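You operate a simulated robot arm through the tools that you are given. There is no shell and no other tool.

You run a simulated robot arm. Do the job below in one go: nothing can be reset, and whatever is moved stays where it is left.

JOB
Drain the receiver into the catch tub; empty the tub into the trough.
Fine: the gauge reads below 1 bar; tub on the green mat, scale under its line, sump valve shut, tub back. After draining release the air to the grey band, valve left open. Set down upright: catch tub.

It is judged by the outcome, as a careful person would: the job done as asked, and still so three seconds after it is handed in. It fails if anything else is knocked over, pushed out of place, dropped, spilled or broken.

ROBOT AND FRAMES
A 6-joint arm with a two-finger parallel gripper, fixed in place. Base frame: the origin is at the foot of the arm, x ahead of it, y to its left, z up; the work surface is at about z = 0.64. Lengths are in m, angles in degrees, forces in N, time in s.
With the tool pointing down near the work surface it reaches from about 0.18 to 0.62 m from the base axis. Its first joint turns from -66.0 to 66.0 degrees. Payload 2.7 kg.
The tool frame sits at the grasp point between the pads (the TCP): z along the fingers, y along the line on which they close. The tips reach 0.023 m beyond it. Largest opening 0.094 m; finger width 0.038, thickness 0.01; the body of the gripper, 0.054 by 0.096 m, starts 0.039 m behind the TCP.
Orientation is told as [roll, pitch, yaw] about the base's x, y, z axes, in that order, counted from this pose: with the fingers straight down and closing along the base's y, the tool's x points along the base's -x, its y along +y and its z along -z.

CONTROLS
- The arm moves only by the tool jog_arm. Its arguments are lists of equal length, an entry for each row: "slide": the shift along the tool's x, y, z in units of 50 mm (1.0 is 50 mm), a list of three; "delta_rot": the turn, a rotation vector about the tool's x, y, z in units of 4 degrees (1.0 is 4 degrees), a list of three; "gripper": the opening, from 0 (shut) to 1 (fully open). In form: {"slide": [[dx, dy, dz], ...], "delta_rot": [[ax, ay, az], ...], "gripper": [gripper, ...]}. A call has 1 to 20 rows; each row shifts and turns the commanded pose from where the row before left it, along the tool's axes as they then stand. A call with a number of a shift or a turn outside -1 to 1 is refused whole. Each row takes 0.2 s and may step no farther than 0.05 m and 8.6 degrees from the row before; otherwise, or with a gripper value out of range, the whole call is refused. Where a pose cannot be reached the arm comes as near as it can. A force on the tool above 40 N (or 10 N above the force at the start of the call, whichever is more), or a blocked arm, ends the call early, and 0.2 s more pass. Each finger travels about 0.045 m/s and halts on what it meets, pressing with about 39 N; the grip force reading is that of the motor and also rises with nothing between the fingers. The clock runs only during rows and for 0.2 s after the last one: add rows that do not move to give the fingers time. The reply holds the time, the measured pose of the TCP, the force on the tool along the base axes, the opening and the grip force, in the units named above and with some noise, with the torque about the TCP (base axes, N m) and any sound that the robot's microphone picked up, and new pictures: "views" is both (left out), scene, wrist or none.
- Cameras (640 x 400 px; columns grow to the right, rows downward): "scene" is fixed at [0.0771, -0.4606, 1.3841]; the picture's right is [0.54, -0.84, 0.00], its down [-0.68, -0.44, -0.59] and it looks along [0.50, 0.32, -0.81] (base axes); focal length 327 px, centre (320, 200). "wrist" rides on the gripper at [0.086, 0.016, -0.074] in the tool frame; the picture's right is [-0.18, 0.98, 0.00], its down [-0.58, -0.11, -0.81] and it looks along [-0.79, -0.15, 0.59] (tool axes); focal length 243 px, centre (320, 200). There is no depth. A picture from a camera that has moved, and an enlarged one, comes with that camera's place and axes in the base frame and with its lens. The place of the scene camera against the robot may be out by one fixed shift of up to 0.012 m in any direction.
- close_up(camera, box): a new picture of the part [left, top, right, bottom] of that camera's present view, enlarged. The clock stands still meanwhile.
- hand_in(): hands the job in; it is judged then, once.

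Nothing tells you positions but the pictures and the camera data. Unless the task says otherwise, let go and move clear before handing in.

The tools are called after "Request:" as a command line: name --argument value ..., lists and objects as JSON in quotes. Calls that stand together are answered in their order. jog_arm: Moves the arm, as the interface text tells. Its arguments: {"type":"object","properties":{"slide":{"type":"array","items":{"type":"array","items":{"type":"number"}}},"delta_rot":{"type":"array","items":{"type":"array","items":{"type":"number"}}},"gripper":{"type":"array","items":{"type":"number"}},"views":{"type":"string","enum":["both","scene","wrist","none"]}},"required":["slide","delta_rot","gripper"]} The other tools are called the same way: close_up (camera, box) takes an enlarged picture of a part of a camera's view; hand_in () hands the job in.

At the start:

```text
t: 0.0
ee_pos: [0.3546, 0.021, 0.9503]
orientation: [0.0, 0.0, 0.1]
force: [0.8, 0.4, -0.2]
torque: [0.01, -0.01, 0.01]
finger_gap: 0.094
grasp_force: 0.0
```

scene: 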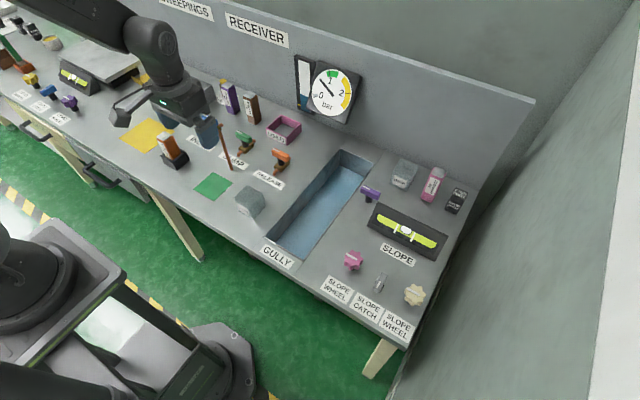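
wrist: 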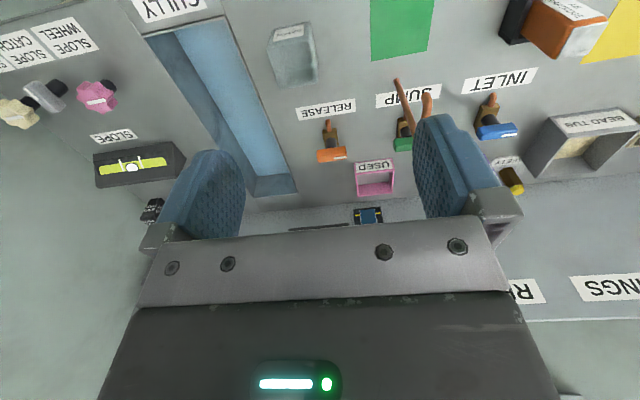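

I see a bench with valves (inlet, sump, release), a receiver gauge, a green mat, a gully and slope items. I'll look closer before moving anything.

Request:
close_up --camera "scene" --box '[100, 60, 300, 220]'

Request:
close_up --camera "scene" --box '[220, 0, 400, 120]'

Request:
close_up --camera "scene" --box '[320, 140, 480, 340]'

Request:
close_up --camera "scene" --box '[0, 0, 160, 140]'

Request:
close_up --camera "wrist" --box '[260, 0, 640, 240]'

Request:
close_up --camera "wrist" --box '[0, 0, 320, 240]'

```text
2.50 times, centred on (200, 140) of scene
camera zoom: at [0.0771, -0.4606, 1.3841], right [0.54, -0.84, 0.0], down [-0.68, -0.44, -0.59], along [0.5, 0.32, -0.81], focal length 817 px, centre (620, 350)
```

zoom: 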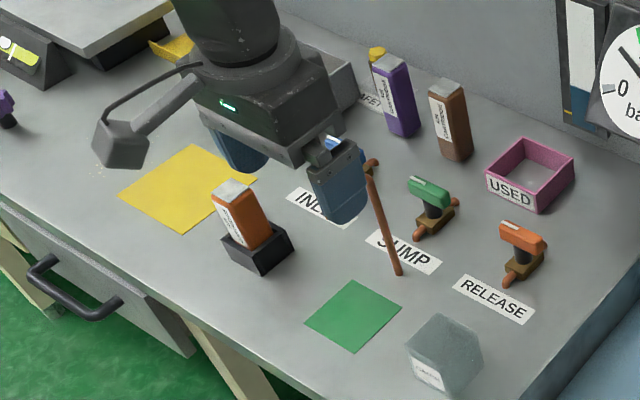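

```text
3.33 times, centred on (310, 60) of scene
camera zoom: at [0.0771, -0.4606, 1.3841], right [0.54, -0.84, 0.0], down [-0.68, -0.44, -0.59], along [0.5, 0.32, -0.81], focal length 1089 px, centre (353, 667)
```

zoom: 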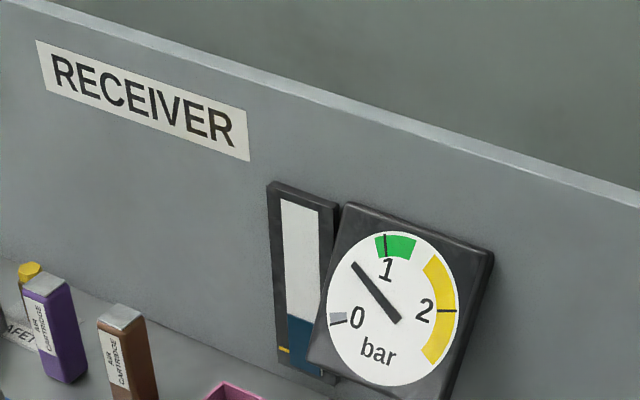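

```text
2.00 times, centred on (400, 240) of scene
camera zoom: at [0.0771, -0.4606, 1.3841], right [0.54, -0.84, 0.0], down [-0.68, -0.44, -0.59], along [0.5, 0.32, -0.81], focal length 653 px, centre (160, 120)
```

zoom: 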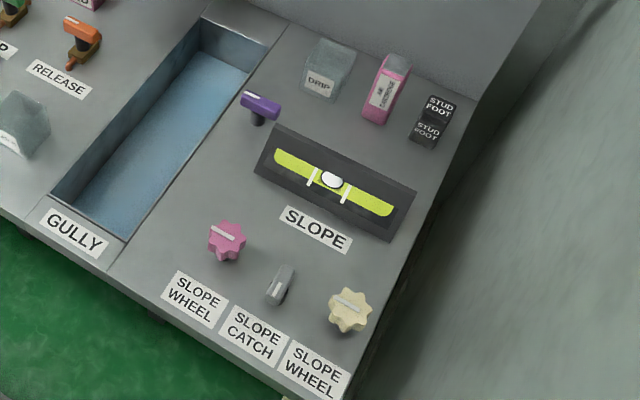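

```text
2.86 times, centred on (80, 70) of scene
camera zoom: at [0.0771, -0.4606, 1.3841], right [0.54, -0.84, 0.0], down [-0.68, -0.44, -0.59], along [0.5, 0.32, -0.81], focal length 933 px, centre (1006, 571)
```

zoom: 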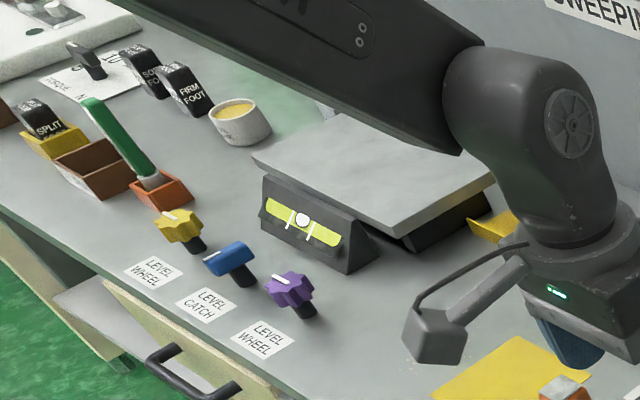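

```text
1.67 times, centred on (450, 120) of wrist
camera zoom: at [0.2676, 0.036, 1.0235], right [0.18, 0.98, 0.0], down [0.58, -0.11, 0.81], along [0.79, -0.15, -0.59], focal length 404 px, centre (103, 333)
```

zoom: 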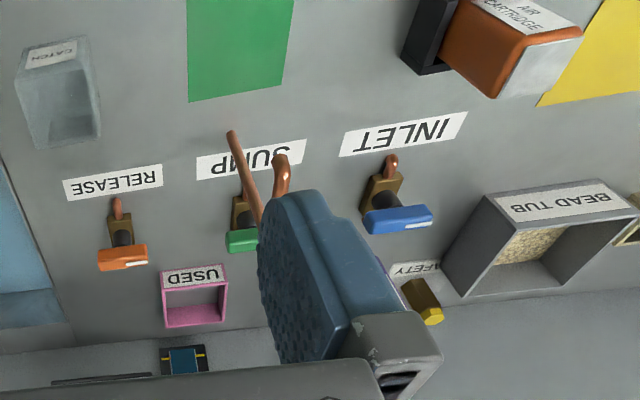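

```text
1.67 times, centred on (160, 120) of wrist
camera zoom: at [0.2676, 0.036, 1.0235], right [0.18, 0.98, 0.0], down [0.58, -0.11, 0.81], along [0.79, -0.15, -0.59], focal length 404 px, centre (587, 333)
```

zoom: 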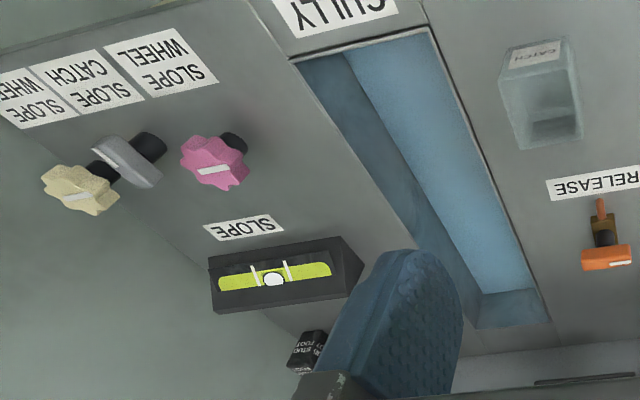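

I can see the three valves with SUMP in the middle, and the CATCH tub at about (0.41, -0.03) beside the green mat at about (0.41, 0.12). The gripper hides the sump spout, so I'll move the arm right to see it.

Request:
jog_arm --slide '[[0.5, -1, 0], [0.5, -1, 0], [0, -0.6, 0]]' --delta_rot '[[0, 0, 0], [0, 0, 0], [0, 0, 0]]' --gripper '[1, 1, 1]'

Request:
close_up --camera "scene" --box '[140, 80, 300, 220]'

Request:
close_up --camera "wrist" --box '[320, 0, 640, 240]'

Request:
close_up --camera "scene" --box '[285, 40, 365, 130]'

```text
refused: row 1 steps farther than a row can; nothing moved
```

```text
2.86 times, centred on (220, 150) of scene
camera zoom: at [0.0771, -0.4606, 1.3841], right [0.54, -0.84, 0.0], down [-0.68, -0.44, -0.59], along [0.5, 0.32, -0.81], focal length 933 px, centre (606, 343)
```

zoom: 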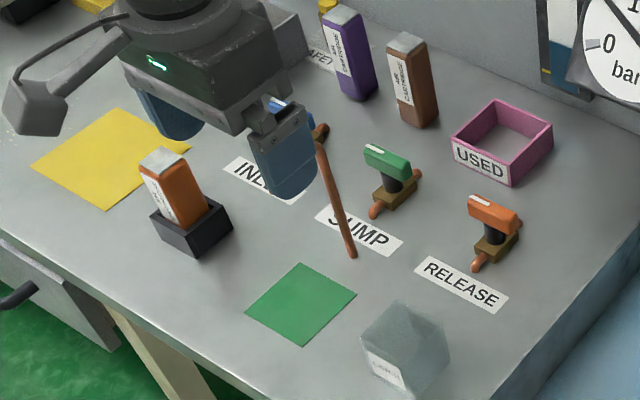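

```text
1.67 times, centred on (480, 120) of wrist
camera zoom: at [0.2676, 0.036, 1.0235], right [0.18, 0.98, 0.0], down [0.58, -0.11, 0.81], along [0.79, -0.15, -0.59], focal length 404 px, centre (53, 333)
```

zoom: 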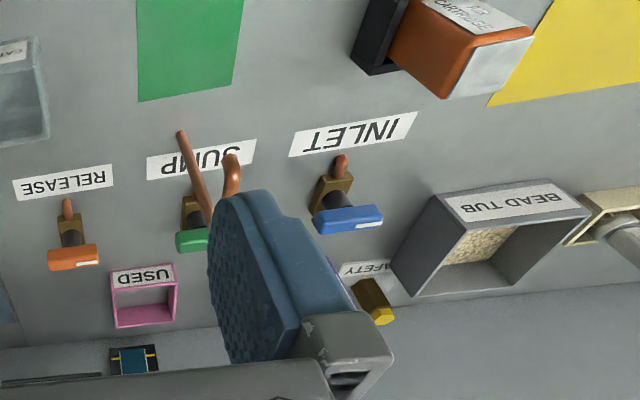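

```text
4.44 times, centred on (325, 85) of scene
camera zoom: at [0.0771, -0.4606, 1.3841], right [0.54, -0.84, 0.0], down [-0.68, -0.44, -0.59], along [0.5, 0.32, -0.81], focal length 1452 px, centre (298, 711)
```

zoom: 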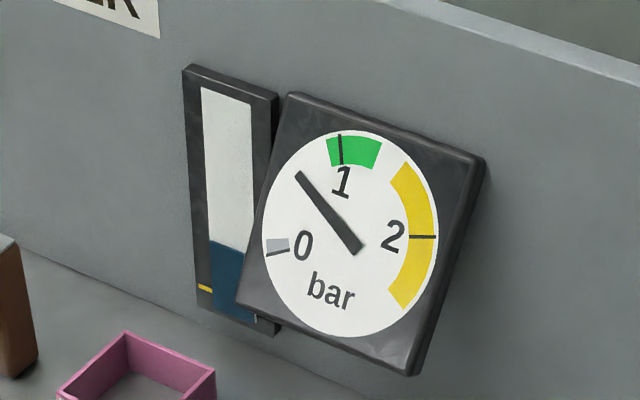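

The gauge reads about 0.7 bar and the sight glass level is above its yellow line. That jog was refused because its row was too long, so I'll use smaller steps.

Request:
jog_arm --slide '[[0.3, -0.9, 0], [0.3, -0.9, 0], [0.3, -0.9, 0], [0.3, -0.6, 0]]' --delta_rot '[[0, 0, 0], [0, 0, 0], [0, 0, 0], [0, 0, 0]]' --gripper '[1, 1, 1, 1]'

Request:
close_up --camera "scene" --box '[140, 80, 300, 220]'

Request:
close_up --camera "wrist" --box '[320, 0, 640, 240]'

```text
t: 1.0
ee_pos: [0.2948, -0.1449, 0.95]
orientation: [0.0, 0.0, 0.1]
force: [-0.2, -0.4, -0.1]
torque: [0.02, 0.01, 0.01]
finger_gap: 0.0938
grasp_force: 0.1
camera wrist: at [0.2077, -0.1289, 1.0242], right [0.18, 0.98, 0.0], down [0.58, -0.11, 0.81], along [0.79, -0.15, -0.59], focal length 243 px, centre (320, 200)
```

scene: 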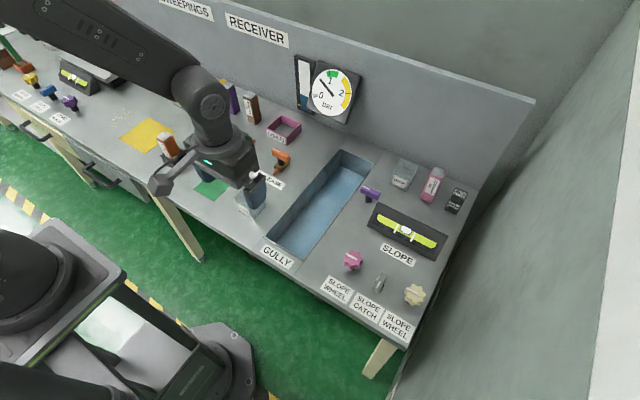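
wrist: 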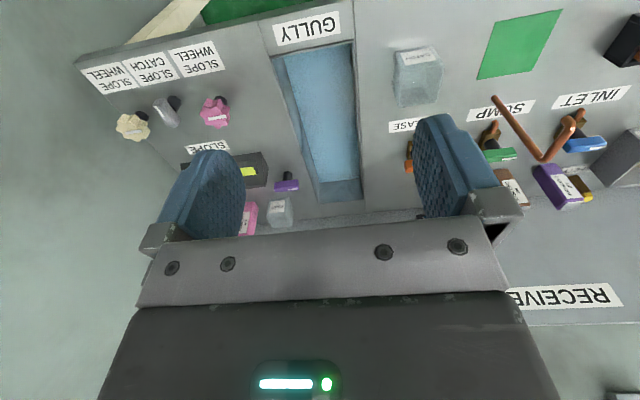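

```text
2.86 times, centred on (220, 150) of scene
camera zoom: at [0.0771, -0.4606, 1.3841], right [0.54, -0.84, 0.0], down [-0.68, -0.44, -0.59], along [0.5, 0.32, -0.81], focal length 933 px, centre (606, 343)
```

zoom: 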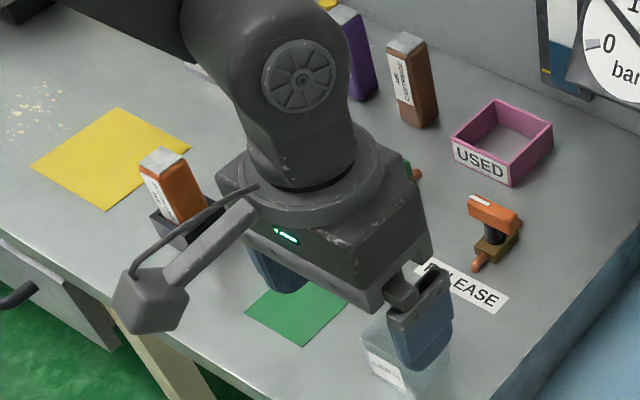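

```text
1.67 times, centred on (480, 120) of wrist
camera zoom: at [0.2077, -0.1289, 1.0242], right [0.18, 0.98, 0.0], down [0.58, -0.11, 0.81], along [0.79, -0.15, -0.59], focal length 404 px, centre (53, 333)
```

zoom: 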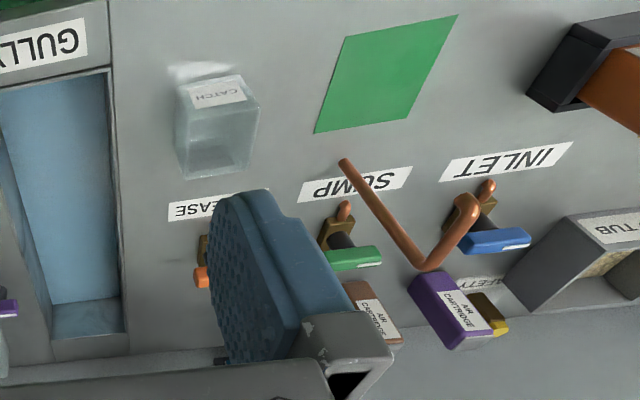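

The spout is a bent pipe whose outlet hangs over the mat at about (0.43, 0.12, 0.79), so the tub has to go in from the side. I'll look closely at the tub and the valves.

Request:
close_up --camera "wrist" --box '[370, 20, 470, 140]'

Request:
close_up --camera "wrist" --box '[470, 70, 640, 210]'

Request:
close_up --camera "scene" --box '[220, 140, 320, 230]'

Request:
close_up --camera "wrist" --box '[250, 10, 450, 230]'

```text
3.33 times, centred on (420, 80) of wrist
camera zoom: at [0.2077, -0.1289, 1.0242], right [0.18, 0.98, 0.0], down [0.58, -0.11, 0.81], along [0.79, -0.15, -0.59], focal length 809 px, centre (-13, 600)
```

zoom: 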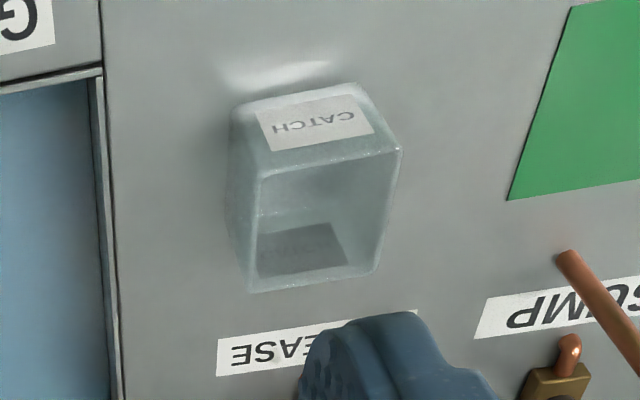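

```text
2.86 times, centred on (555, 140) of wrist
camera zoom: at [0.2077, -0.1289, 1.0242], right [0.18, 0.98, 0.0], down [0.58, -0.11, 0.81], along [0.79, -0.15, -0.59], focal length 693 px, centre (-351, 371)
```

zoom: 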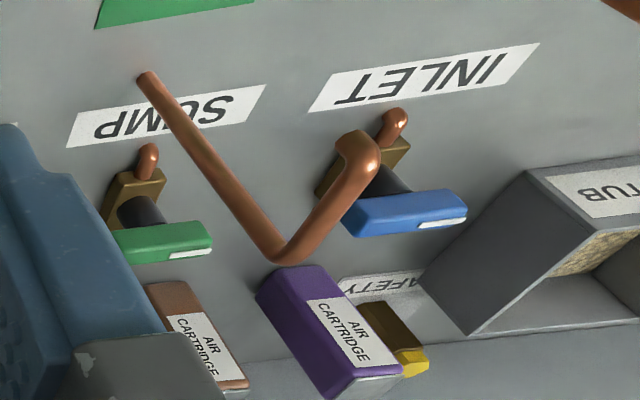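

```text
4.44 times, centred on (270, 185) of scene
camera zoom: at [0.0771, -0.4606, 1.3841], right [0.54, -0.84, 0.0], down [-0.68, -0.44, -0.59], along [0.5, 0.32, -0.81], focal length 1452 px, centre (542, 267)
```

zoom: 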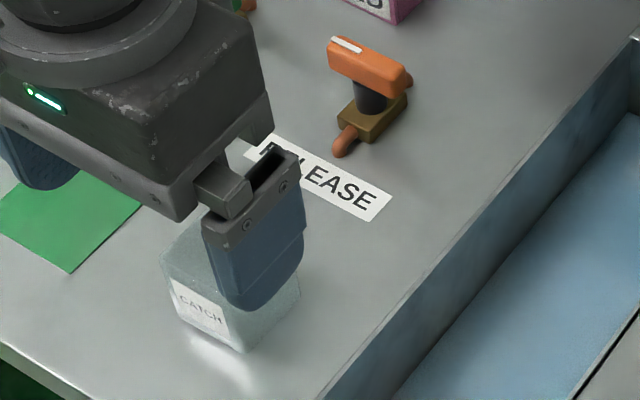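

```text
1.82 times, centred on (350, 120) of wrist
camera zoom: at [0.2077, -0.1289, 1.0242], right [0.18, 0.98, 0.0], down [0.58, -0.11, 0.81], along [0.79, -0.15, -0.59], focal length 441 px, centre (266, 346)
```

zoom: 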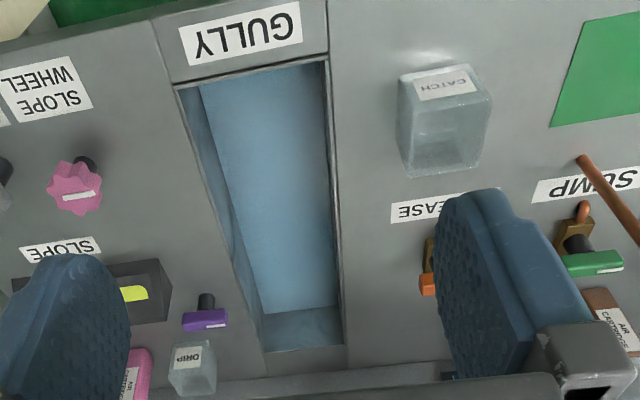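

The tub measures about 5 x 5 x 6.4 cm, centred near (0.407, -0.028). The mat centre is near (0.408, 0.12), with the spout above it. I'll turn the tool half round so the camera sits on top when I lay the gripper forward, and check this is reachable up high first.

Request:
jog_arm --slide '[[0, 0.9, 0], [0, 0.9, 0], [0, 0.4, 0], [0, 0, 0], [0, 0, 0], [0, 0, 0], [0, 0, 0], [0, 0, 0], [0, 0, 0], [0, 0, 0], [0, 0, 0], [0, 0, 0], [0, 0, 0], [0, 0, 0], [0, 0, 0], [0, 0, 0], [0, 0, 0], [0, 0, 0], [0, 0, 0], [0, 0, 0]]' --delta_rot '[[0, 0, 0], [0, 0, 0], [0, 0, 0], [0, 0, -1], [0, 0, -1], [0, 0, -1], [0, 0, -1], [0, 0, -1], [0, 0, -1], [0, 0, -1], [0, 0, -1], [0, 0, -1], [0, 0, -1], [0, 0, -1], [0, 0, -1], [0, 0, -1], [0, 0, -1], [0, 0, -1], [0, 0, -1], [0, 0, -1]]' --gripper '[1, 1, 1, 1, 1, 1, 1, 1, 1, 1, 1, 1, 1, 1, 1, 1, 1, 1, 1, 1]' --views "none"

```text
t: 5.2
ee_pos: [0.2947, -0.0343, 0.9489]
orientation: [0.0, 0.0, 68.1]
force: [0.1, -0.6, 0.0]
torque: [0.0, 0.01, 0.0]
finger_gap: 0.0939
grasp_force: 0.0
```

The yaw follows as commanded, so I'll carry on turning towards 180.

Request:
jog_arm --slide '[[0, 0, 0], [0, 0, 0], [0, 0, 0], [0, 0, 0], [0, 0, 0], [0, 0, 0], [0, 0, 0], [0, 0, 0], [0, 0, 0], [0, 0, 0], [0, 0, 0], [0, 0, 0], [0, 0, 0], [0, 0, 0], [0, 0, 0], [0, 0, 0], [0, 0, 0], [0, 0, 0], [0, 0, 0], [0, 0, 0]]' --delta_rot '[[0, 0, -1], [0, 0, -1], [0, 0, -1], [0, 0, -1], [0, 0, -1], [0, 0, -1], [0, 0, -1], [0, 0, -1], [0, 0, -1], [0, 0, -1], [0, 0, -1], [0, 0, -1], [0, 0, -1], [0, 0, -1], [0, 0, -1], [0, 0, -1], [0, 0, -1], [0, 0, -1], [0, 0, -1], [0, 0, -1]]' --gripper '[1, 1, 1, 1, 1, 1, 1, 1, 1, 1, 1, 1, 1, 1, 1, 1, 1, 1, 1, 1]' --views "none"

Request:
jog_arm --slide '[[0, 0, 0], [0, 0, 0], [0, 0, 0], [0, 0, 0], [0, 0, 0], [0, 0, 0], [0, 0, 0], [0, 0, 0]]' --delta_rot '[[0, 0, -1], [0, 0, -1], [0, 0, -1], [0, 0, -1], [0, 0, -1], [0, 0, -1], [0, 0, -1], [0, 0, -0.97]]' --gripper '[1, 1, 1, 1, 1, 1, 1, 1]'

```text
t: 9.4
ee_pos: [0.2943, -0.0351, 0.9495]
orientation: [0.0, 0.0, 148.0]
force: [0.0, -0.5, 0.5]
torque: [0.0, 0.0, 0.0]
finger_gap: 0.0938
grasp_force: 0.0
```

```text
t: 11.2
ee_pos: [0.293, -0.0193, 0.9487]
orientation: [0.8, 0.0, 179.7]
force: [0.1, 0.4, -0.5]
torque: [-0.02, 0.0, -0.03]
finger_gap: 0.0941
grasp_force: 0.1
out of reach, approached as far as the arm can: row 8
camera wrist: at [0.3789, -0.0356, 1.0229], right [-0.19, -0.98, 0.01], down [-0.58, 0.12, 0.8], along [-0.79, 0.15, -0.6], focal length 243 px, centre (320, 200)
```

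scene: 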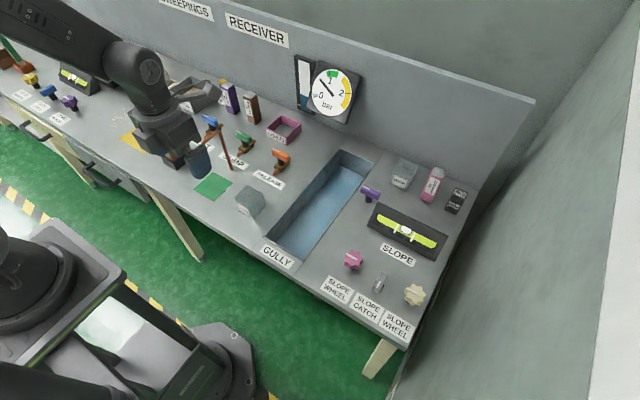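
wrist: 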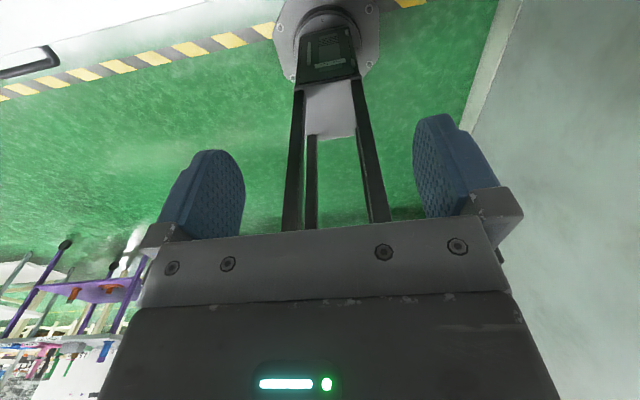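

The yaw limit lies right around 180°, so pointing radially should work. I'll move out over the tub and pitch the tool forward, camera on top, to test that pose.

Request:
jog_arm --slide '[[0, 0, 0], [0.7, 0, 0], [0.7, 0, 0], [0.7, 0, 0], [0, 0, 0], [0, 0, 0], [0, 0, 0], [0, 0, 0], [0, 0, 0], [0, 0, 0]]' --delta_rot '[[0, 0, 1], [0, 0, 0], [0, 0, 0], [0, 0, 0], [0, 1, 0], [0, 1, 0], [0, 1, 0], [0, 1, 0], [0, 1, 0], [0, 1, 0]]' --gripper '[1, 1, 1, 1, 1, 1, 1, 1, 1, 1]'

```text
t: 13.4
ee_pos: [0.3975, -0.0261, 0.9499]
orientation: [-0.1, 24.1, 175.9]
force: [0.1, 0.6, -0.2]
torque: [-0.01, 0.04, -0.02]
finger_gap: 0.094
grasp_force: 0.1
camera wrist: at [0.4446, -0.0469, 1.0512], right [-0.24, -0.97, -0.08], down [-0.85, 0.17, 0.5], along [-0.47, 0.18, -0.86], focal length 243 px, centre (320, 200)
```

scene: 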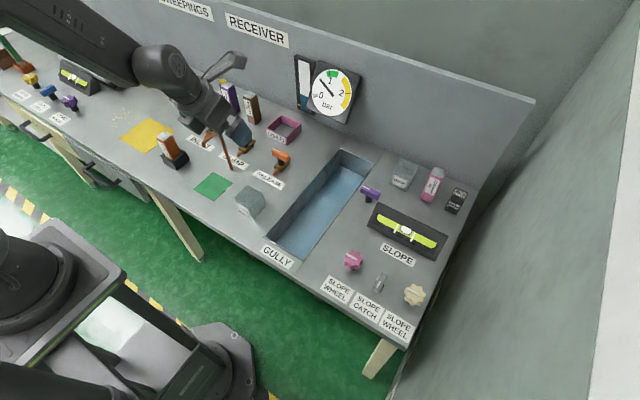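
wrist: 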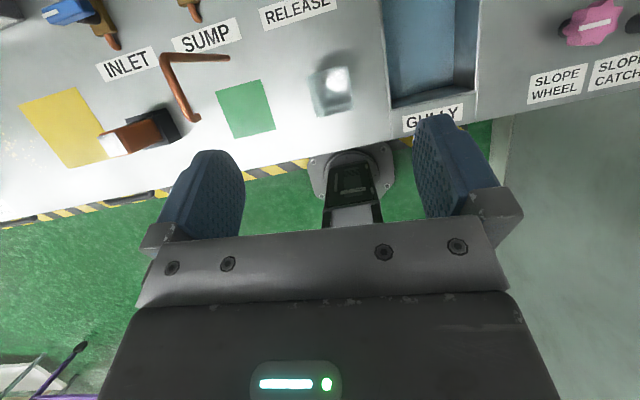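

This confirms the spout end at about (0.43, 0.12). I'll continue pitching to about 76°.

Request:
jog_arm --slide '[[0, 0, 0], [0, 0, 0], [0, 0, 0], [0, 0, 0], [0, 0, 0], [0, 0, 0], [0, 0, 0], [0, 0, 0], [0, 0, 0], [0, 0, 0], [0, 0, 0], [0, 0, 0], [0, 0, 0]]' --delta_rot '[[0, 1, 0], [0, 1, 0], [0, 1, 0], [0, 1, 0], [0, 1, 0], [0, 1, 0], [0, 1, 0], [0, 1, 0], [0, 1, 0], [0, 1, 0], [0, 1, 0], [0, 1, 0], [0, 1, 0]]' --gripper '[1, 1, 1, 1, 1, 1, 1, 1, 1, 1, 1, 1, 1]'

```text
t: 16.2
ee_pos: [0.3983, -0.0266, 0.9468]
orientation: [-0.1, 24.0, 175.9]
force: [-0.1, -0.6, -0.3]
torque: [-0.03, -0.03, -0.02]
finger_gap: 0.0937
grasp_force: 0.1
out of reach, approached as far as the arm can: row 1, 2, 3, 4, 5, 6, 7, 8, 9, 10, 11, 12, 13
camera wrist: at [0.4447, -0.047, 1.0511], right [-0.24, -0.97, -0.08], down [-0.85, 0.17, 0.5], along [-0.47, 0.18, -0.86], focal length 243 px, centre (320, 200)
```

scene: 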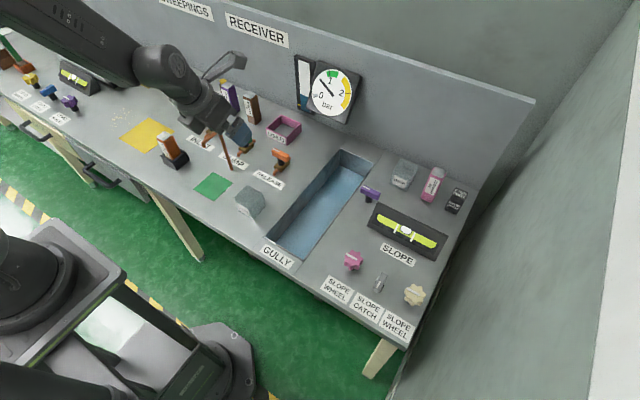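
wrist: 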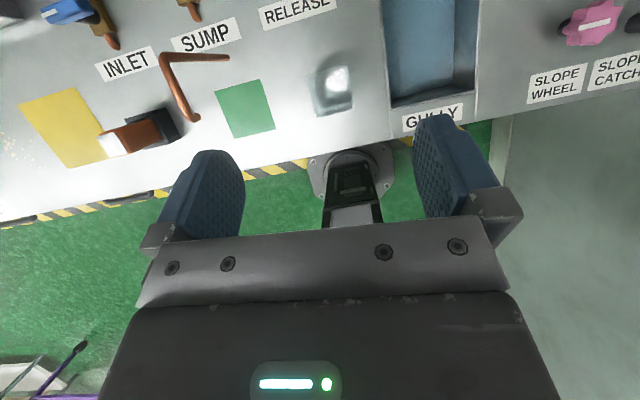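

The tilt stopped at 24°. I need to know whether that is the J6 limit or the wrist pitch, so I'll roll a little off the limit and see what the arm does.

Request:
jog_arm --slide '[[0, 0, 0], [0, 0, 0], [0, 0, 0], [0, 0, 0], [0, 0, 0], [0, 0, 0]]' --delta_rot '[[0, 0, 1], [0, 0, 1], [0, 0, 1], [0, 0, 1], [0, 0, 1], [0, 0, 1]]' --gripper '[1, 1, 1, 1, 1, 1]' --views "none"

```text
t: 17.6
ee_pos: [0.3976, -0.0268, 0.9485]
orientation: [-10.3, 21.8, 149.8]
force: [0.6, 0.3, 0.0]
torque: [0.0, 0.02, -0.02]
finger_gap: 0.094
grasp_force: 0.0
```

The roll worked and the commanded pose tracks what was reached. I'll try tilting further from this rolled position.

Request:
jog_arm --slide '[[0, 0, 0], [0, 0, 0], [0, 0, 0], [0, 0, 0]]' --delta_rot '[[0.407, 0.914, 0], [0.407, 0.914, 0], [0.407, 0.914, 0], [0.407, 0.914, 0]]' --gripper '[1, 1, 1, 1]' --views "none"

```text
t: 18.6
ee_pos: [0.3973, -0.0265, 0.949]
orientation: [-10.4, 21.8, 149.9]
force: [0.2, 0.3, 0.3]
torque: [0.0, 0.0, 0.01]
finger_gap: 0.0939
grasp_force: 0.1
out of reach, approached as far as the arm can: row 1, 2, 3, 4
```

The limit is wrist pitch (J5), not J6. I'll try the flipped wrist instead: go back to yaw 0, then swing the tool around the forearm axis, which should leave it pointing forward with the camera on top.

Request:
jog_arm --slide '[[0, 0, 0], [0, 0, 0], [0, 0, 0], [0, 0, 0], [0, 0, 0], [0, 0, 0], [0, 0, 0], [0, 0, 0], [0, 0, 0], [0, 0, 0], [0, 0, 0], [0, 0, 0], [0, 0, 0], [0, 0, 0], [0, 0, 0], [0, 0, 0], [0, 0, 0], [0, 0, 0], [0, 0, 0], [0, 0, 0]]' --delta_rot '[[-0.407, -0.914, 0], [-0.407, -0.914, 0], [-0.407, -0.914, 0], [-0.407, -0.914, 0], [-0.407, -0.914, 0], [-0.407, -0.914, 0], [0, 0, 1], [0, 0, 1], [0, 0, 1], [0, 0, 1], [0, 0, 1], [0, 0, 1], [0, 0, 1], [0, 0, 1], [0, 0, 1], [0, 0, 1], [0, 0, 1], [0, 0, 1], [0, 0, 1], [0, 0, 1]]' --gripper '[1, 1, 1, 1, 1, 1, 1, 1, 1, 1, 1, 1, 1, 1, 1, 1, 1, 1, 1, 1]' --views "none"

Request:
jog_arm --slide '[[0, 0, 0], [0, 0, 0], [0, 0, 0], [0, 0, 0], [0, 0, 0], [0, 0, 0], [0, 0, 0], [0, 0, 0], [0, 0, 0], [0, 0, 0], [0, 0, 0], [0, 0, 0], [0, 0, 0], [0, 0, 0], [0, 0, 0], [0, 0, 0], [0, 0, 0], [0, 0, 0], [0, 0, 0], [0, 0, 0]]' --delta_rot '[[0, 0, 1], [0, 0, 1], [0, 0, 1], [0, 0, 1], [0, 0, 1], [0, 0, 1], [0, 0, 1], [0, 0, 1], [0, 0, 1], [0, 0, 1], [0, 0, 1], [0, 0, 1], [0, 0, 1], [0, 0, 1], [0, 0, 1], [0, 0, 1], [0, 0, 1], [0, 0, 1], [0, 0, 1], [0, 0, 1]]' --gripper '[1, 1, 1, 1, 1, 1, 1, 1, 1, 1, 1, 1, 1, 1, 1, 1, 1, 1, 1, 1]'

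```text
t: 22.8
ee_pos: [0.398, -0.0271, 0.9488]
orientation: [0.1, -0.1, 95.8]
force: [-0.2, 0.0, -0.1]
torque: [0.0, 0.03, -0.01]
finger_gap: 0.0939
grasp_force: 0.0
```

```text
t: 27.0
ee_pos: [0.3988, -0.0271, 0.9482]
orientation: [0.1, 0.1, 15.8]
force: [0.4, 0.3, -0.2]
torque: [0.02, -0.04, 0.03]
finger_gap: 0.0942
grasp_force: 0.1
camera wrist: at [0.3095, -0.0354, 1.0224], right [-0.09, 1.0, 0.0], down [0.59, 0.05, 0.81], along [0.8, 0.07, -0.59], focal length 243 px, centre (320, 200)
```

scene: 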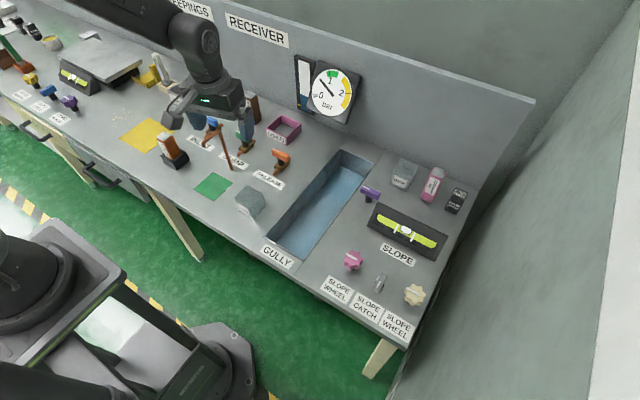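
wrist: 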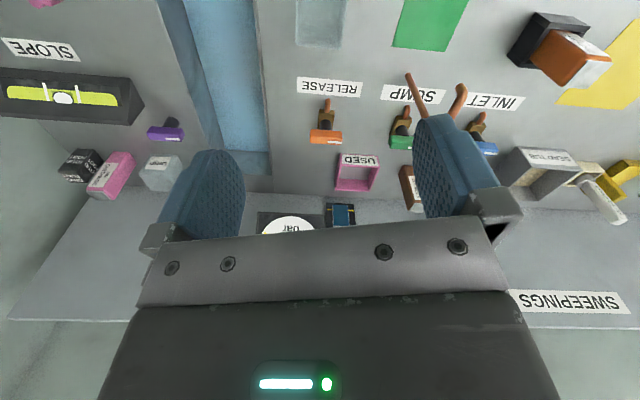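

Request:
jog_arm --slide '[[0, 0, 0], [0, 0, 0], [0, 0, 0], [0, 0, 0], [0, 0, 0], [0, 0, 0], [0, 0, 0], [0, 0, 0], [0, 0, 0], [0, 0, 0], [0, 0, 0], [0, 0, 0], [0, 0, 0], [0, 0, 0], [0, 0, 0], [0, 0, 0], [0, 0, 0], [0, 0, 0], [0, 0, 0], [0, 0, 0]]' --delta_rot '[[0, 0, 1], [0, 0, 1], [0, 0, 1], [0, 0, 1], [0, 0, 1], [-0.574, 0, 0.819], [-0.574, 0, 0.819], [-0.574, 0, 0.819], [-0.574, 0, 0.819], [-0.574, 0, 0.819], [-0.574, 0, 0.819], [-0.574, 0, 0.819], [-0.574, 0, 0.819], [-0.574, 0, 0.819], [-0.574, 0, 0.819], [-0.574, 0, 0.819], [-0.574, 0, 0.819], [-0.574, 0, 0.819], [-0.574, 0, 0.819], [-0.574, 0, 0.819]]' --gripper '[1, 1, 1, 1, 1, 1, 1, 1, 1, 1, 1, 1, 1, 1, 1, 1, 1, 1, 1, 1]'

```text
t: 31.2
ee_pos: [0.3976, -0.0271, 0.9483]
orientation: [30.9, 13.7, -51.1]
force: [-0.1, 0.8, -0.1]
torque: [0.01, 0.02, 0.02]
finger_gap: 0.0939
grasp_force: 0.1
camera wrist: at [0.3364, 0.0094, 1.0386], right [0.84, 0.3, 0.45], down [0.06, -0.88, 0.48], along [0.53, -0.38, -0.76], focal length 243 px, centre (320, 200)
```

scene: 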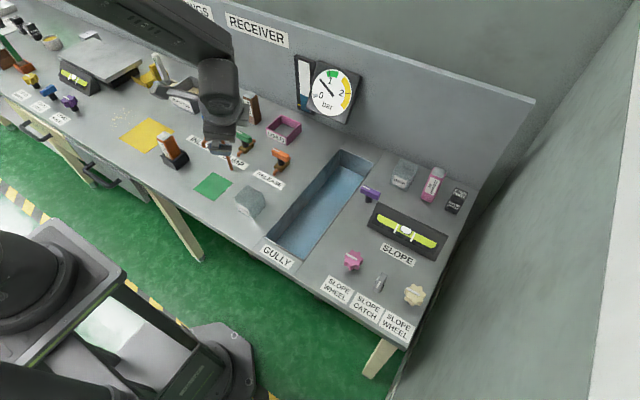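
wrist: 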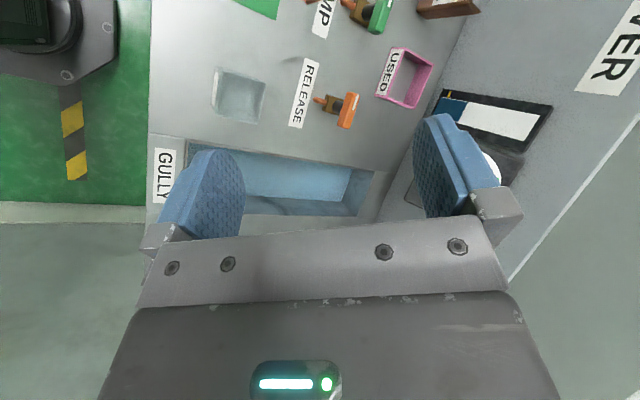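

The swing works so far, so I'll keep going.

Request:
jog_arm --slide '[[0, 0, 0], [0, 0, 0], [0, 0, 0], [0, 0, 0], [0, 0, 0], [0, 0, 0], [0, 0, 0], [0, 0, 0], [0, 0, 0], [0, 0, 0], [0, 0, 0], [0, 0, 0], [0, 0, 0], [0, 0, 0], [0, 0, 0], [0, 0, 0], [0, 0, 0], [0, 0, 0]]' --delta_rot '[[-0.574, 0, 0.819], [-0.574, 0, 0.819], [-0.574, 0, 0.819], [-0.574, 0, 0.819], [-0.574, 0, 0.819], [-0.574, 0, 0.819], [-0.574, 0, 0.819], [-0.574, 0, 0.819], [-0.574, 0, 0.819], [-0.574, 0, 0.819], [-0.574, 0, 0.819], [-0.574, 0, 0.819], [-0.574, 0, 0.819], [-0.574, 0, 0.819], [-0.574, 0, 0.819], [-0.574, 0, 0.819], [-0.574, 0, 0.819], [-0.574, 0, 0.819]]' --gripper '[1, 1, 1, 1, 1, 1, 1, 1, 1, 1, 1, 1, 1, 1, 1, 1, 1, 1]'

```text
t: 35.0
ee_pos: [0.3976, -0.0274, 0.9487]
orientation: [43.4, 51.9, -105.4]
force: [-0.6, 0.1, -0.5]
torque: [-0.01, 0.01, -0.01]
finger_gap: 0.0939
grasp_force: 0.1
camera wrist: at [0.3599, -0.0149, 1.0563], right [0.52, -0.81, 0.27], down [-0.81, -0.56, -0.14], along [0.27, -0.15, -0.95], focal length 243 px, centre (320, 200)
```

scene: 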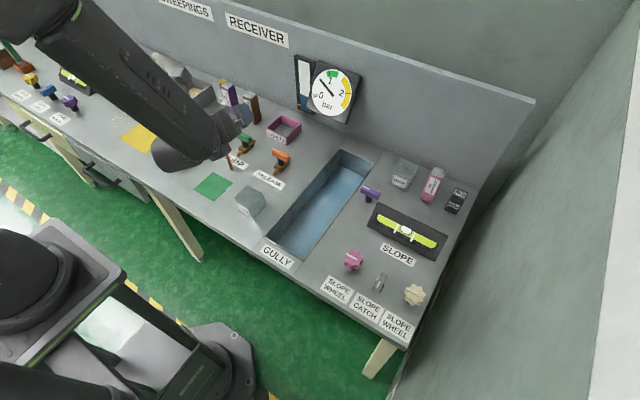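
wrist: 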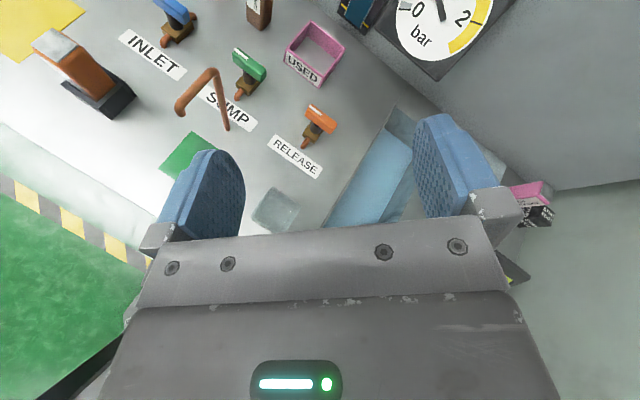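

It is working, and the camera is nearly on top now. I'll finish the swing.

Request:
jog_arm --slide '[[0, 0, 0], [0, 0, 0], [0, 0, 0], [0, 0, 0], [0, 0, 0], [0, 0, 0], [0, 0, 0], [0, 0, 0], [0, 0, 0], [0, 0, 0], [0, 0, 0], [0, 0, 0]]' --delta_rot '[[-0.574, 0, 0.819], [-0.574, 0, 0.819], [-0.574, 0, 0.819], [-0.574, 0, 0.819], [-0.574, 0, 0.819], [-0.574, 0, 0.819], [-0.574, 0, 0.819], [-0.574, 0, 0.819], [-0.574, 0, 0.819], [-0.574, 0, 0.819], [-0.574, 0, 0.819], [-0.574, 0, 0.819]]' --gripper '[1, 1, 1, 1, 1, 1, 1, 1, 1, 1, 1, 1]'

```text
t: 37.6
ee_pos: [0.394, -0.0413, 0.9508]
orientation: [-1.0, 70.0, 175.0]
force: [0.5, 0.4, 0.5]
torque: [0.02, 0.02, 0.0]
finger_gap: 0.0941
grasp_force: 0.0
out of reach, approached as far as the arm can: row 12
camera wrist: at [0.3517, -0.056, 1.0565], right [-0.13, -0.97, -0.18], down [-0.95, 0.18, -0.27], along [0.3, 0.13, -0.95], focal length 243 px, centre (320, 200)
```

scene: 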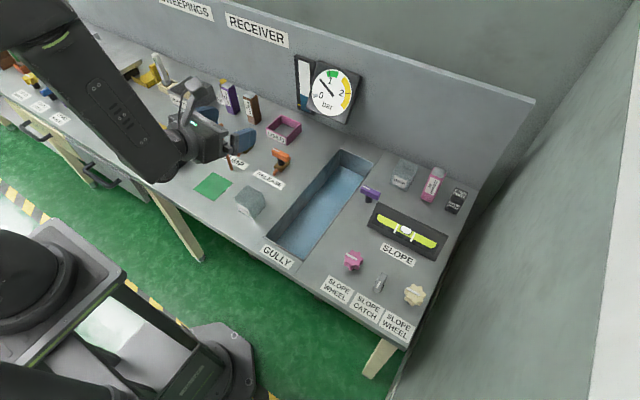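
wrist: 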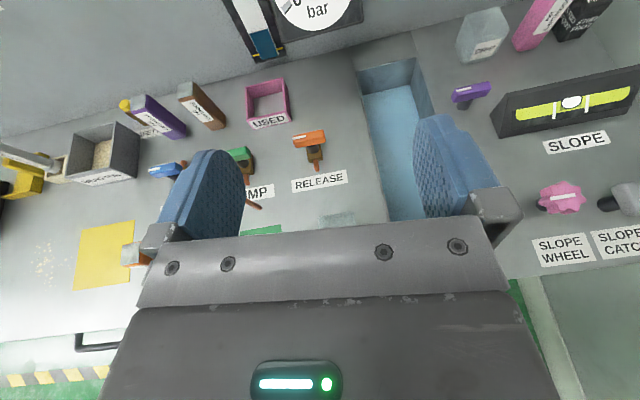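

The horizontal pose with the camera on top works: tilted 20° below horizontal, pointing ahead. I'll square it to azimuth 0 over the tub and come partway down.

Request:
jog_arm --slide '[[0, 0, 0], [0.04, -0.28, 0.11], [-0.705, 0, 0.257], [-0.705, 0, 0.257], [-0.705, 0, 0.257], [-0.705, 0, 0.257]]' --delta_rot '[[0.59, 0, -0.21], [0.59, 0, -0.21], [0, 0, 0], [0, 0, 0], [0, 0, 0], [0, 0, 0]]' --gripper '[1, 1, 1, 1, 1, 1]'

```text
t: 39.0
ee_pos: [0.4005, -0.0263, 0.7997]
orientation: [-0.6, 70.1, -179.9]
force: [0.1, 0.4, 1.0]
torque: [-0.04, 0.03, 0.03]
finger_gap: 0.0939
grasp_force: 0.1
camera wrist: at [0.36, -0.0445, 0.9066], right [-0.05, -0.98, -0.18], down [-0.96, 0.1, -0.27], along [0.28, 0.16, -0.95], focal length 243 px, centre (320, 200)
```

scene: 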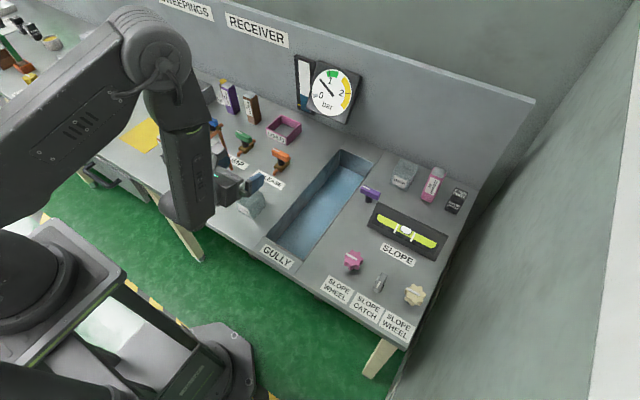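
wrist: 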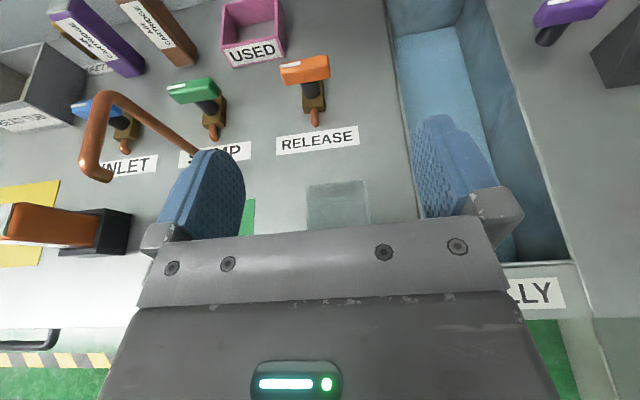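

I can see the tub centred between the fingers, at y about -0.026. I'll come down to just above grasp height and check.

Request:
jog_arm --slide '[[-0.47, 0, 0.171], [-0.47, 0, 0.171], [-0.47, 0, 0.171], [-0.47, 0, 0.171]]' --delta_rot '[[0, 0, 0.15], [0, 0, 0], [0, 0, 0], [0, 0, 0]]' --gripper '[1, 1, 1, 1]'

Request:
close_up --camera "scene" --box '[180, 140, 320, 240]'

```text
t: 40.0
ee_pos: [0.4009, -0.0264, 0.7016]
orientation: [-2.4, 70.1, 178.3]
force: [-0.3, 0.7, 0.3]
torque: [0.01, 0.0, 0.02]
finger_gap: 0.094
grasp_force: 0.0
camera wrist: at [0.3598, -0.0438, 0.8055], right [-0.05, -0.98, -0.19], down [-0.96, 0.1, -0.27], along [0.29, 0.16, -0.94], focal length 243 px, centre (320, 200)
```

scene: 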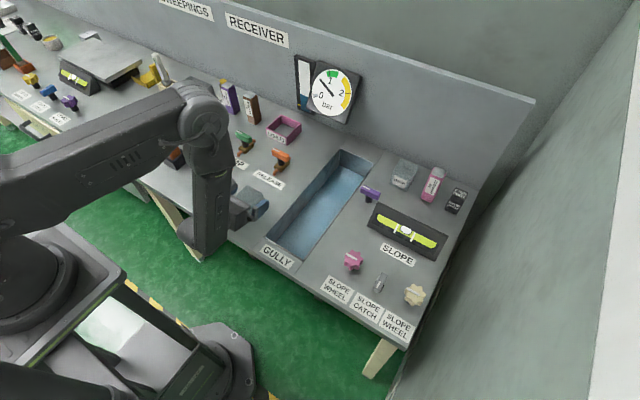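
wrist: 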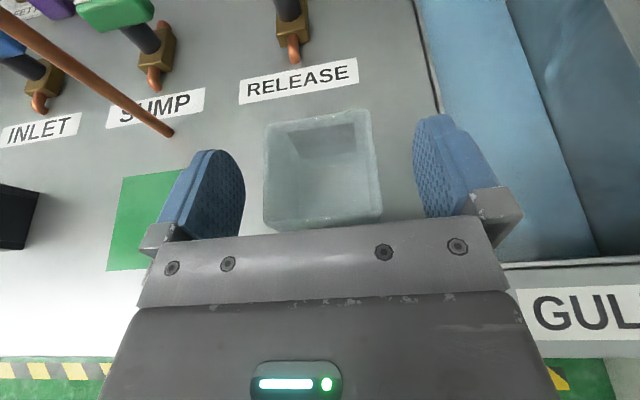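

```text
4.00 times, centred on (250, 190) of scene
camera zoom: at [0.0771, -0.4606, 1.3841], right [0.54, -0.84, 0.0], down [-0.68, -0.44, -0.59], along [0.5, 0.32, -0.81], focal length 1307 px, centre (600, 240)
```

zoom: 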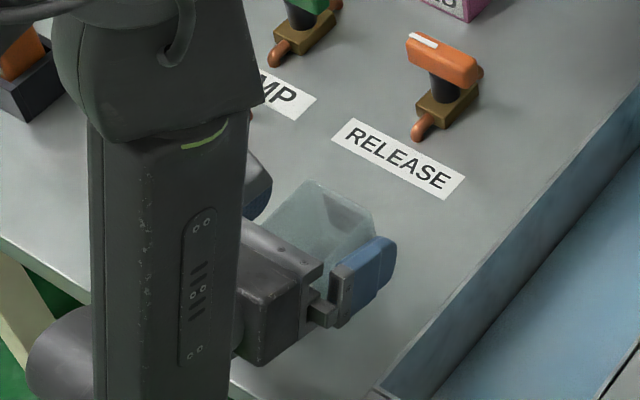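

The tub lies squarely between the fingers. I'll go down the last 25 mm, correct a small roll, then close.

Request:
jog_arm --slide '[[-0.24, 0, 0.088], [-0.24, 0, 0.088], [0, 0, 0]]' --delta_rot '[[0, 0, -0.2], [0, 0, 0], [0, 0, 0]]' --gripper '[1, 1, 1]'

```text
t: 40.8
ee_pos: [0.4003, -0.0256, 0.6737]
orientation: [-0.2, 70.0, -179.4]
force: [0.0, 0.0, 0.3]
torque: [0.0, 0.0, -0.01]
finger_gap: 0.0937
grasp_force: 0.0
camera wrist: at [0.3599, -0.0429, 0.7807], right [-0.05, -0.98, -0.17], down [-0.96, 0.1, -0.27], along [0.28, 0.15, -0.95], focal length 243 px, centre (320, 200)
```

scene: 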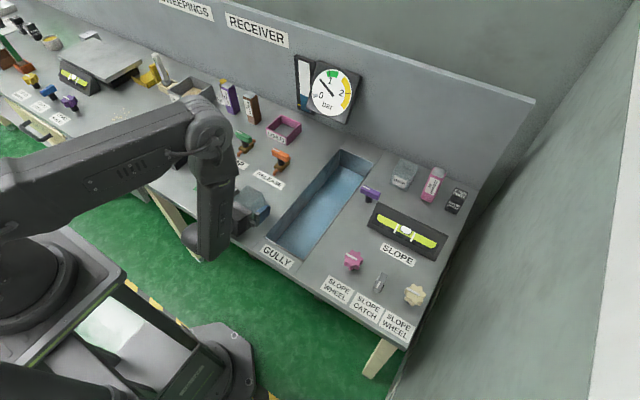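
wrist: 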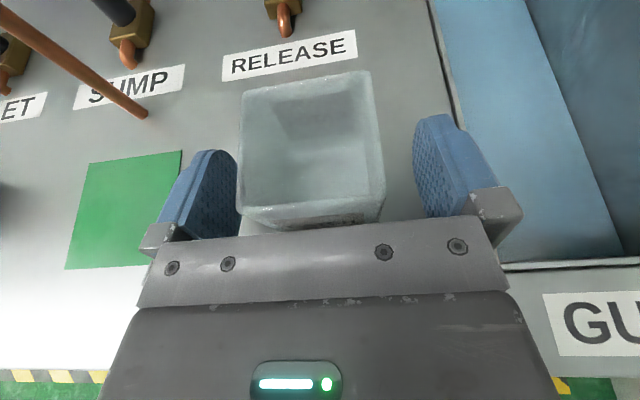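

The tub is square to the gripper, centred at (0.4065, -0.0267), and I'll remember that for its return. I'm closing now.

Request:
jog_arm --slide '[[0, 0.02, 0], [0, 0, 0], [0, 0, 0], [0, 0, 0], [0, 0, 0], [0, 0, 0]]' --delta_rot '[[0, 0, 0], [0, 0, 0], [0, 0, 0], [0, 0, 0], [0, 0, 0], [0, 0, 0]]' --gripper '[0.8, 0.65, 0.55, 0.5, 0.45, 0.45]'

```text
t: 42.2
ee_pos: [0.4001, -0.0267, 0.6748]
orientation: [-0.2, 70.1, -179.4]
force: [0.3, -0.2, -0.3]
torque: [-0.03, 0.0, -0.01]
finger_gap: 0.0555
grasp_force: 39.1
camera wrist: at [0.3599, -0.0439, 0.7809], right [-0.05, -0.98, -0.17], down [-0.96, 0.1, -0.27], along [0.28, 0.15, -0.95], focal length 243 px, centre (320, 200)
```

scene: 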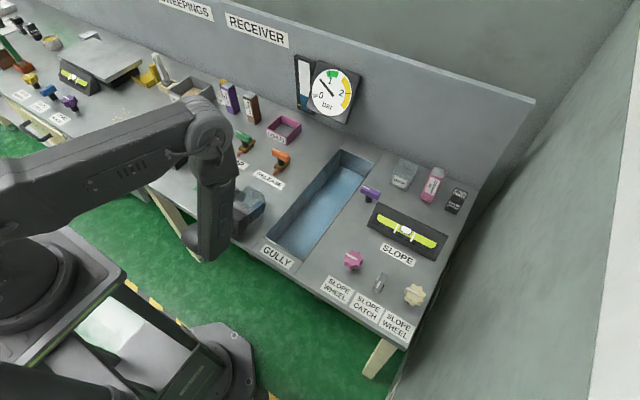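
wrist: 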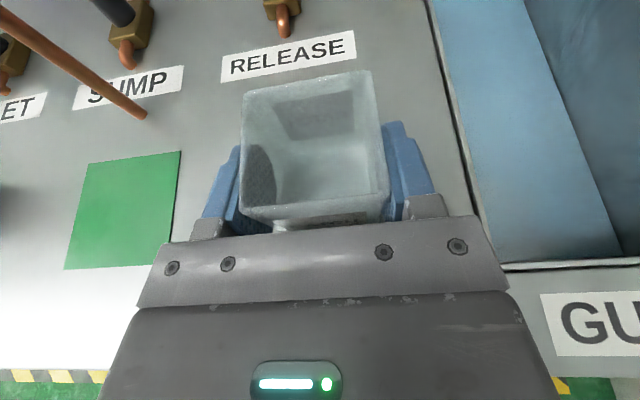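

The tub is gripped (5.55 cm wide). I'll lift it 2 cm and swing it to the front of the mat, turning with the base so the wrist stays within its range.

Request:
jog_arm --slide '[[0.376, 0, -0.137], [0, 0, 0], [-0.0137, -0.54, -0.0376], [-0.0014, -0.5415, -0.0039], [0.0109, -0.5406, 0.0299], [0.0231, -0.5372, 0.0634], [0.0352, -0.5316, 0.0968], [0, 0, 0]]' --delta_rot '[[0, 0, 0], [0, 0, 0], [0.893, 0, -0.325], [0.893, 0, -0.325], [0.893, 0, -0.325], [0.893, 0, -0.325], [0.893, 0, -0.325], [0, 0, 0]]' --gripper '[0.45, 0.45, 0.45, 0.45, 0.45, 0.45, 0.45, 0.45]'

Request:
close_up --camera "wrist" --box '[100, 0, 500, 250]'

```text
t: 44.0
ee_pos: [0.3896, 0.1088, 0.6953]
orientation: [-0.1, 70.1, -160.3]
force: [-0.1, 1.0, -0.8]
torque: [0.01, 0.0, 0.01]
finger_gap: 0.0557
grasp_force: 39.0
camera wrist: at [0.3555, 0.0787, 0.8013], right [0.27, -0.95, -0.17], down [-0.94, -0.22, -0.27], along [0.22, 0.24, -0.95], focal length 243 px, centre (320, 200)
```

scene: 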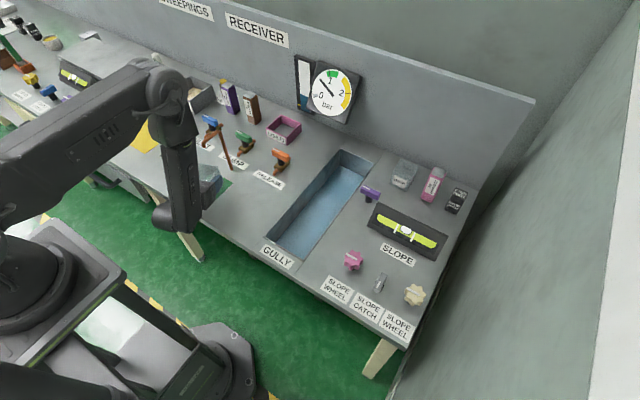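
wrist: 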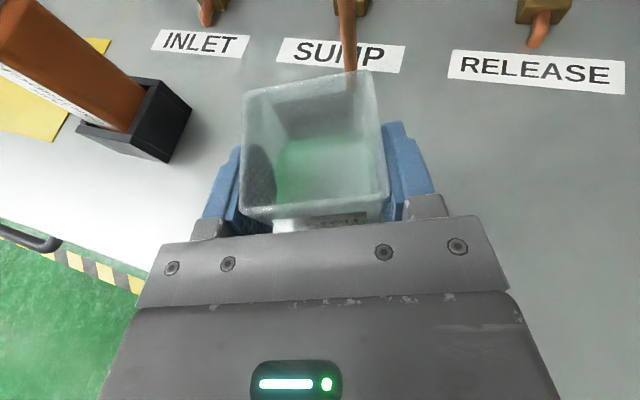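

```text
1.60 times, centred on (300, 125) of wrist
camera zoom: at [0.3555, 0.0787, 0.8013], right [0.27, -0.95, -0.17], down [-0.94, -0.22, -0.27], along [0.22, 0.24, -0.95], focal length 388 px, centre (352, 320)
```

zoom: 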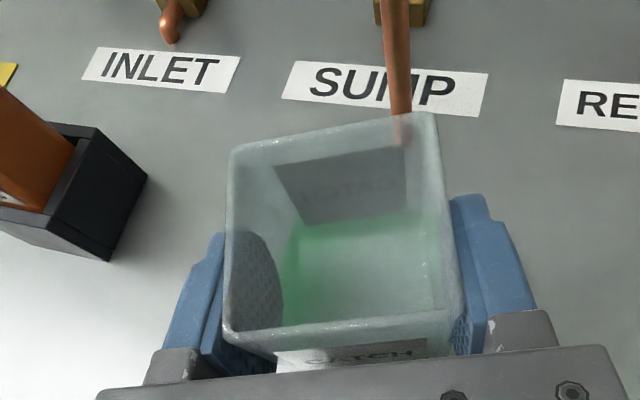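

Request:
close_up --camera "scene" --box '[170, 100, 270, 200]'

```text
4.00 times, centred on (220, 150) of scene
camera zoom: at [0.0772, -0.4606, 1.3841], right [0.54, -0.84, 0.0], down [-0.68, -0.44, -0.59], along [0.5, 0.32, -0.81], focal length 1307 px, centre (720, 400)
```

zoom: 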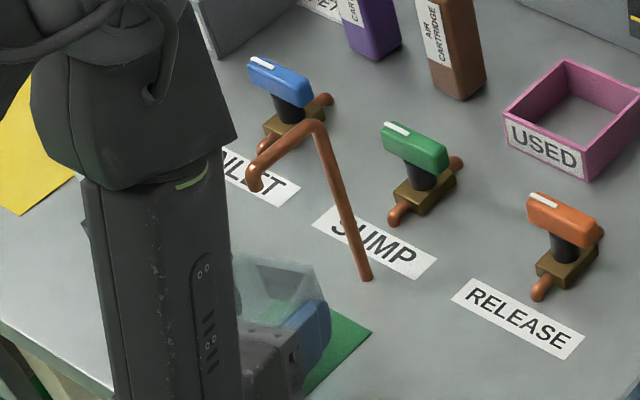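

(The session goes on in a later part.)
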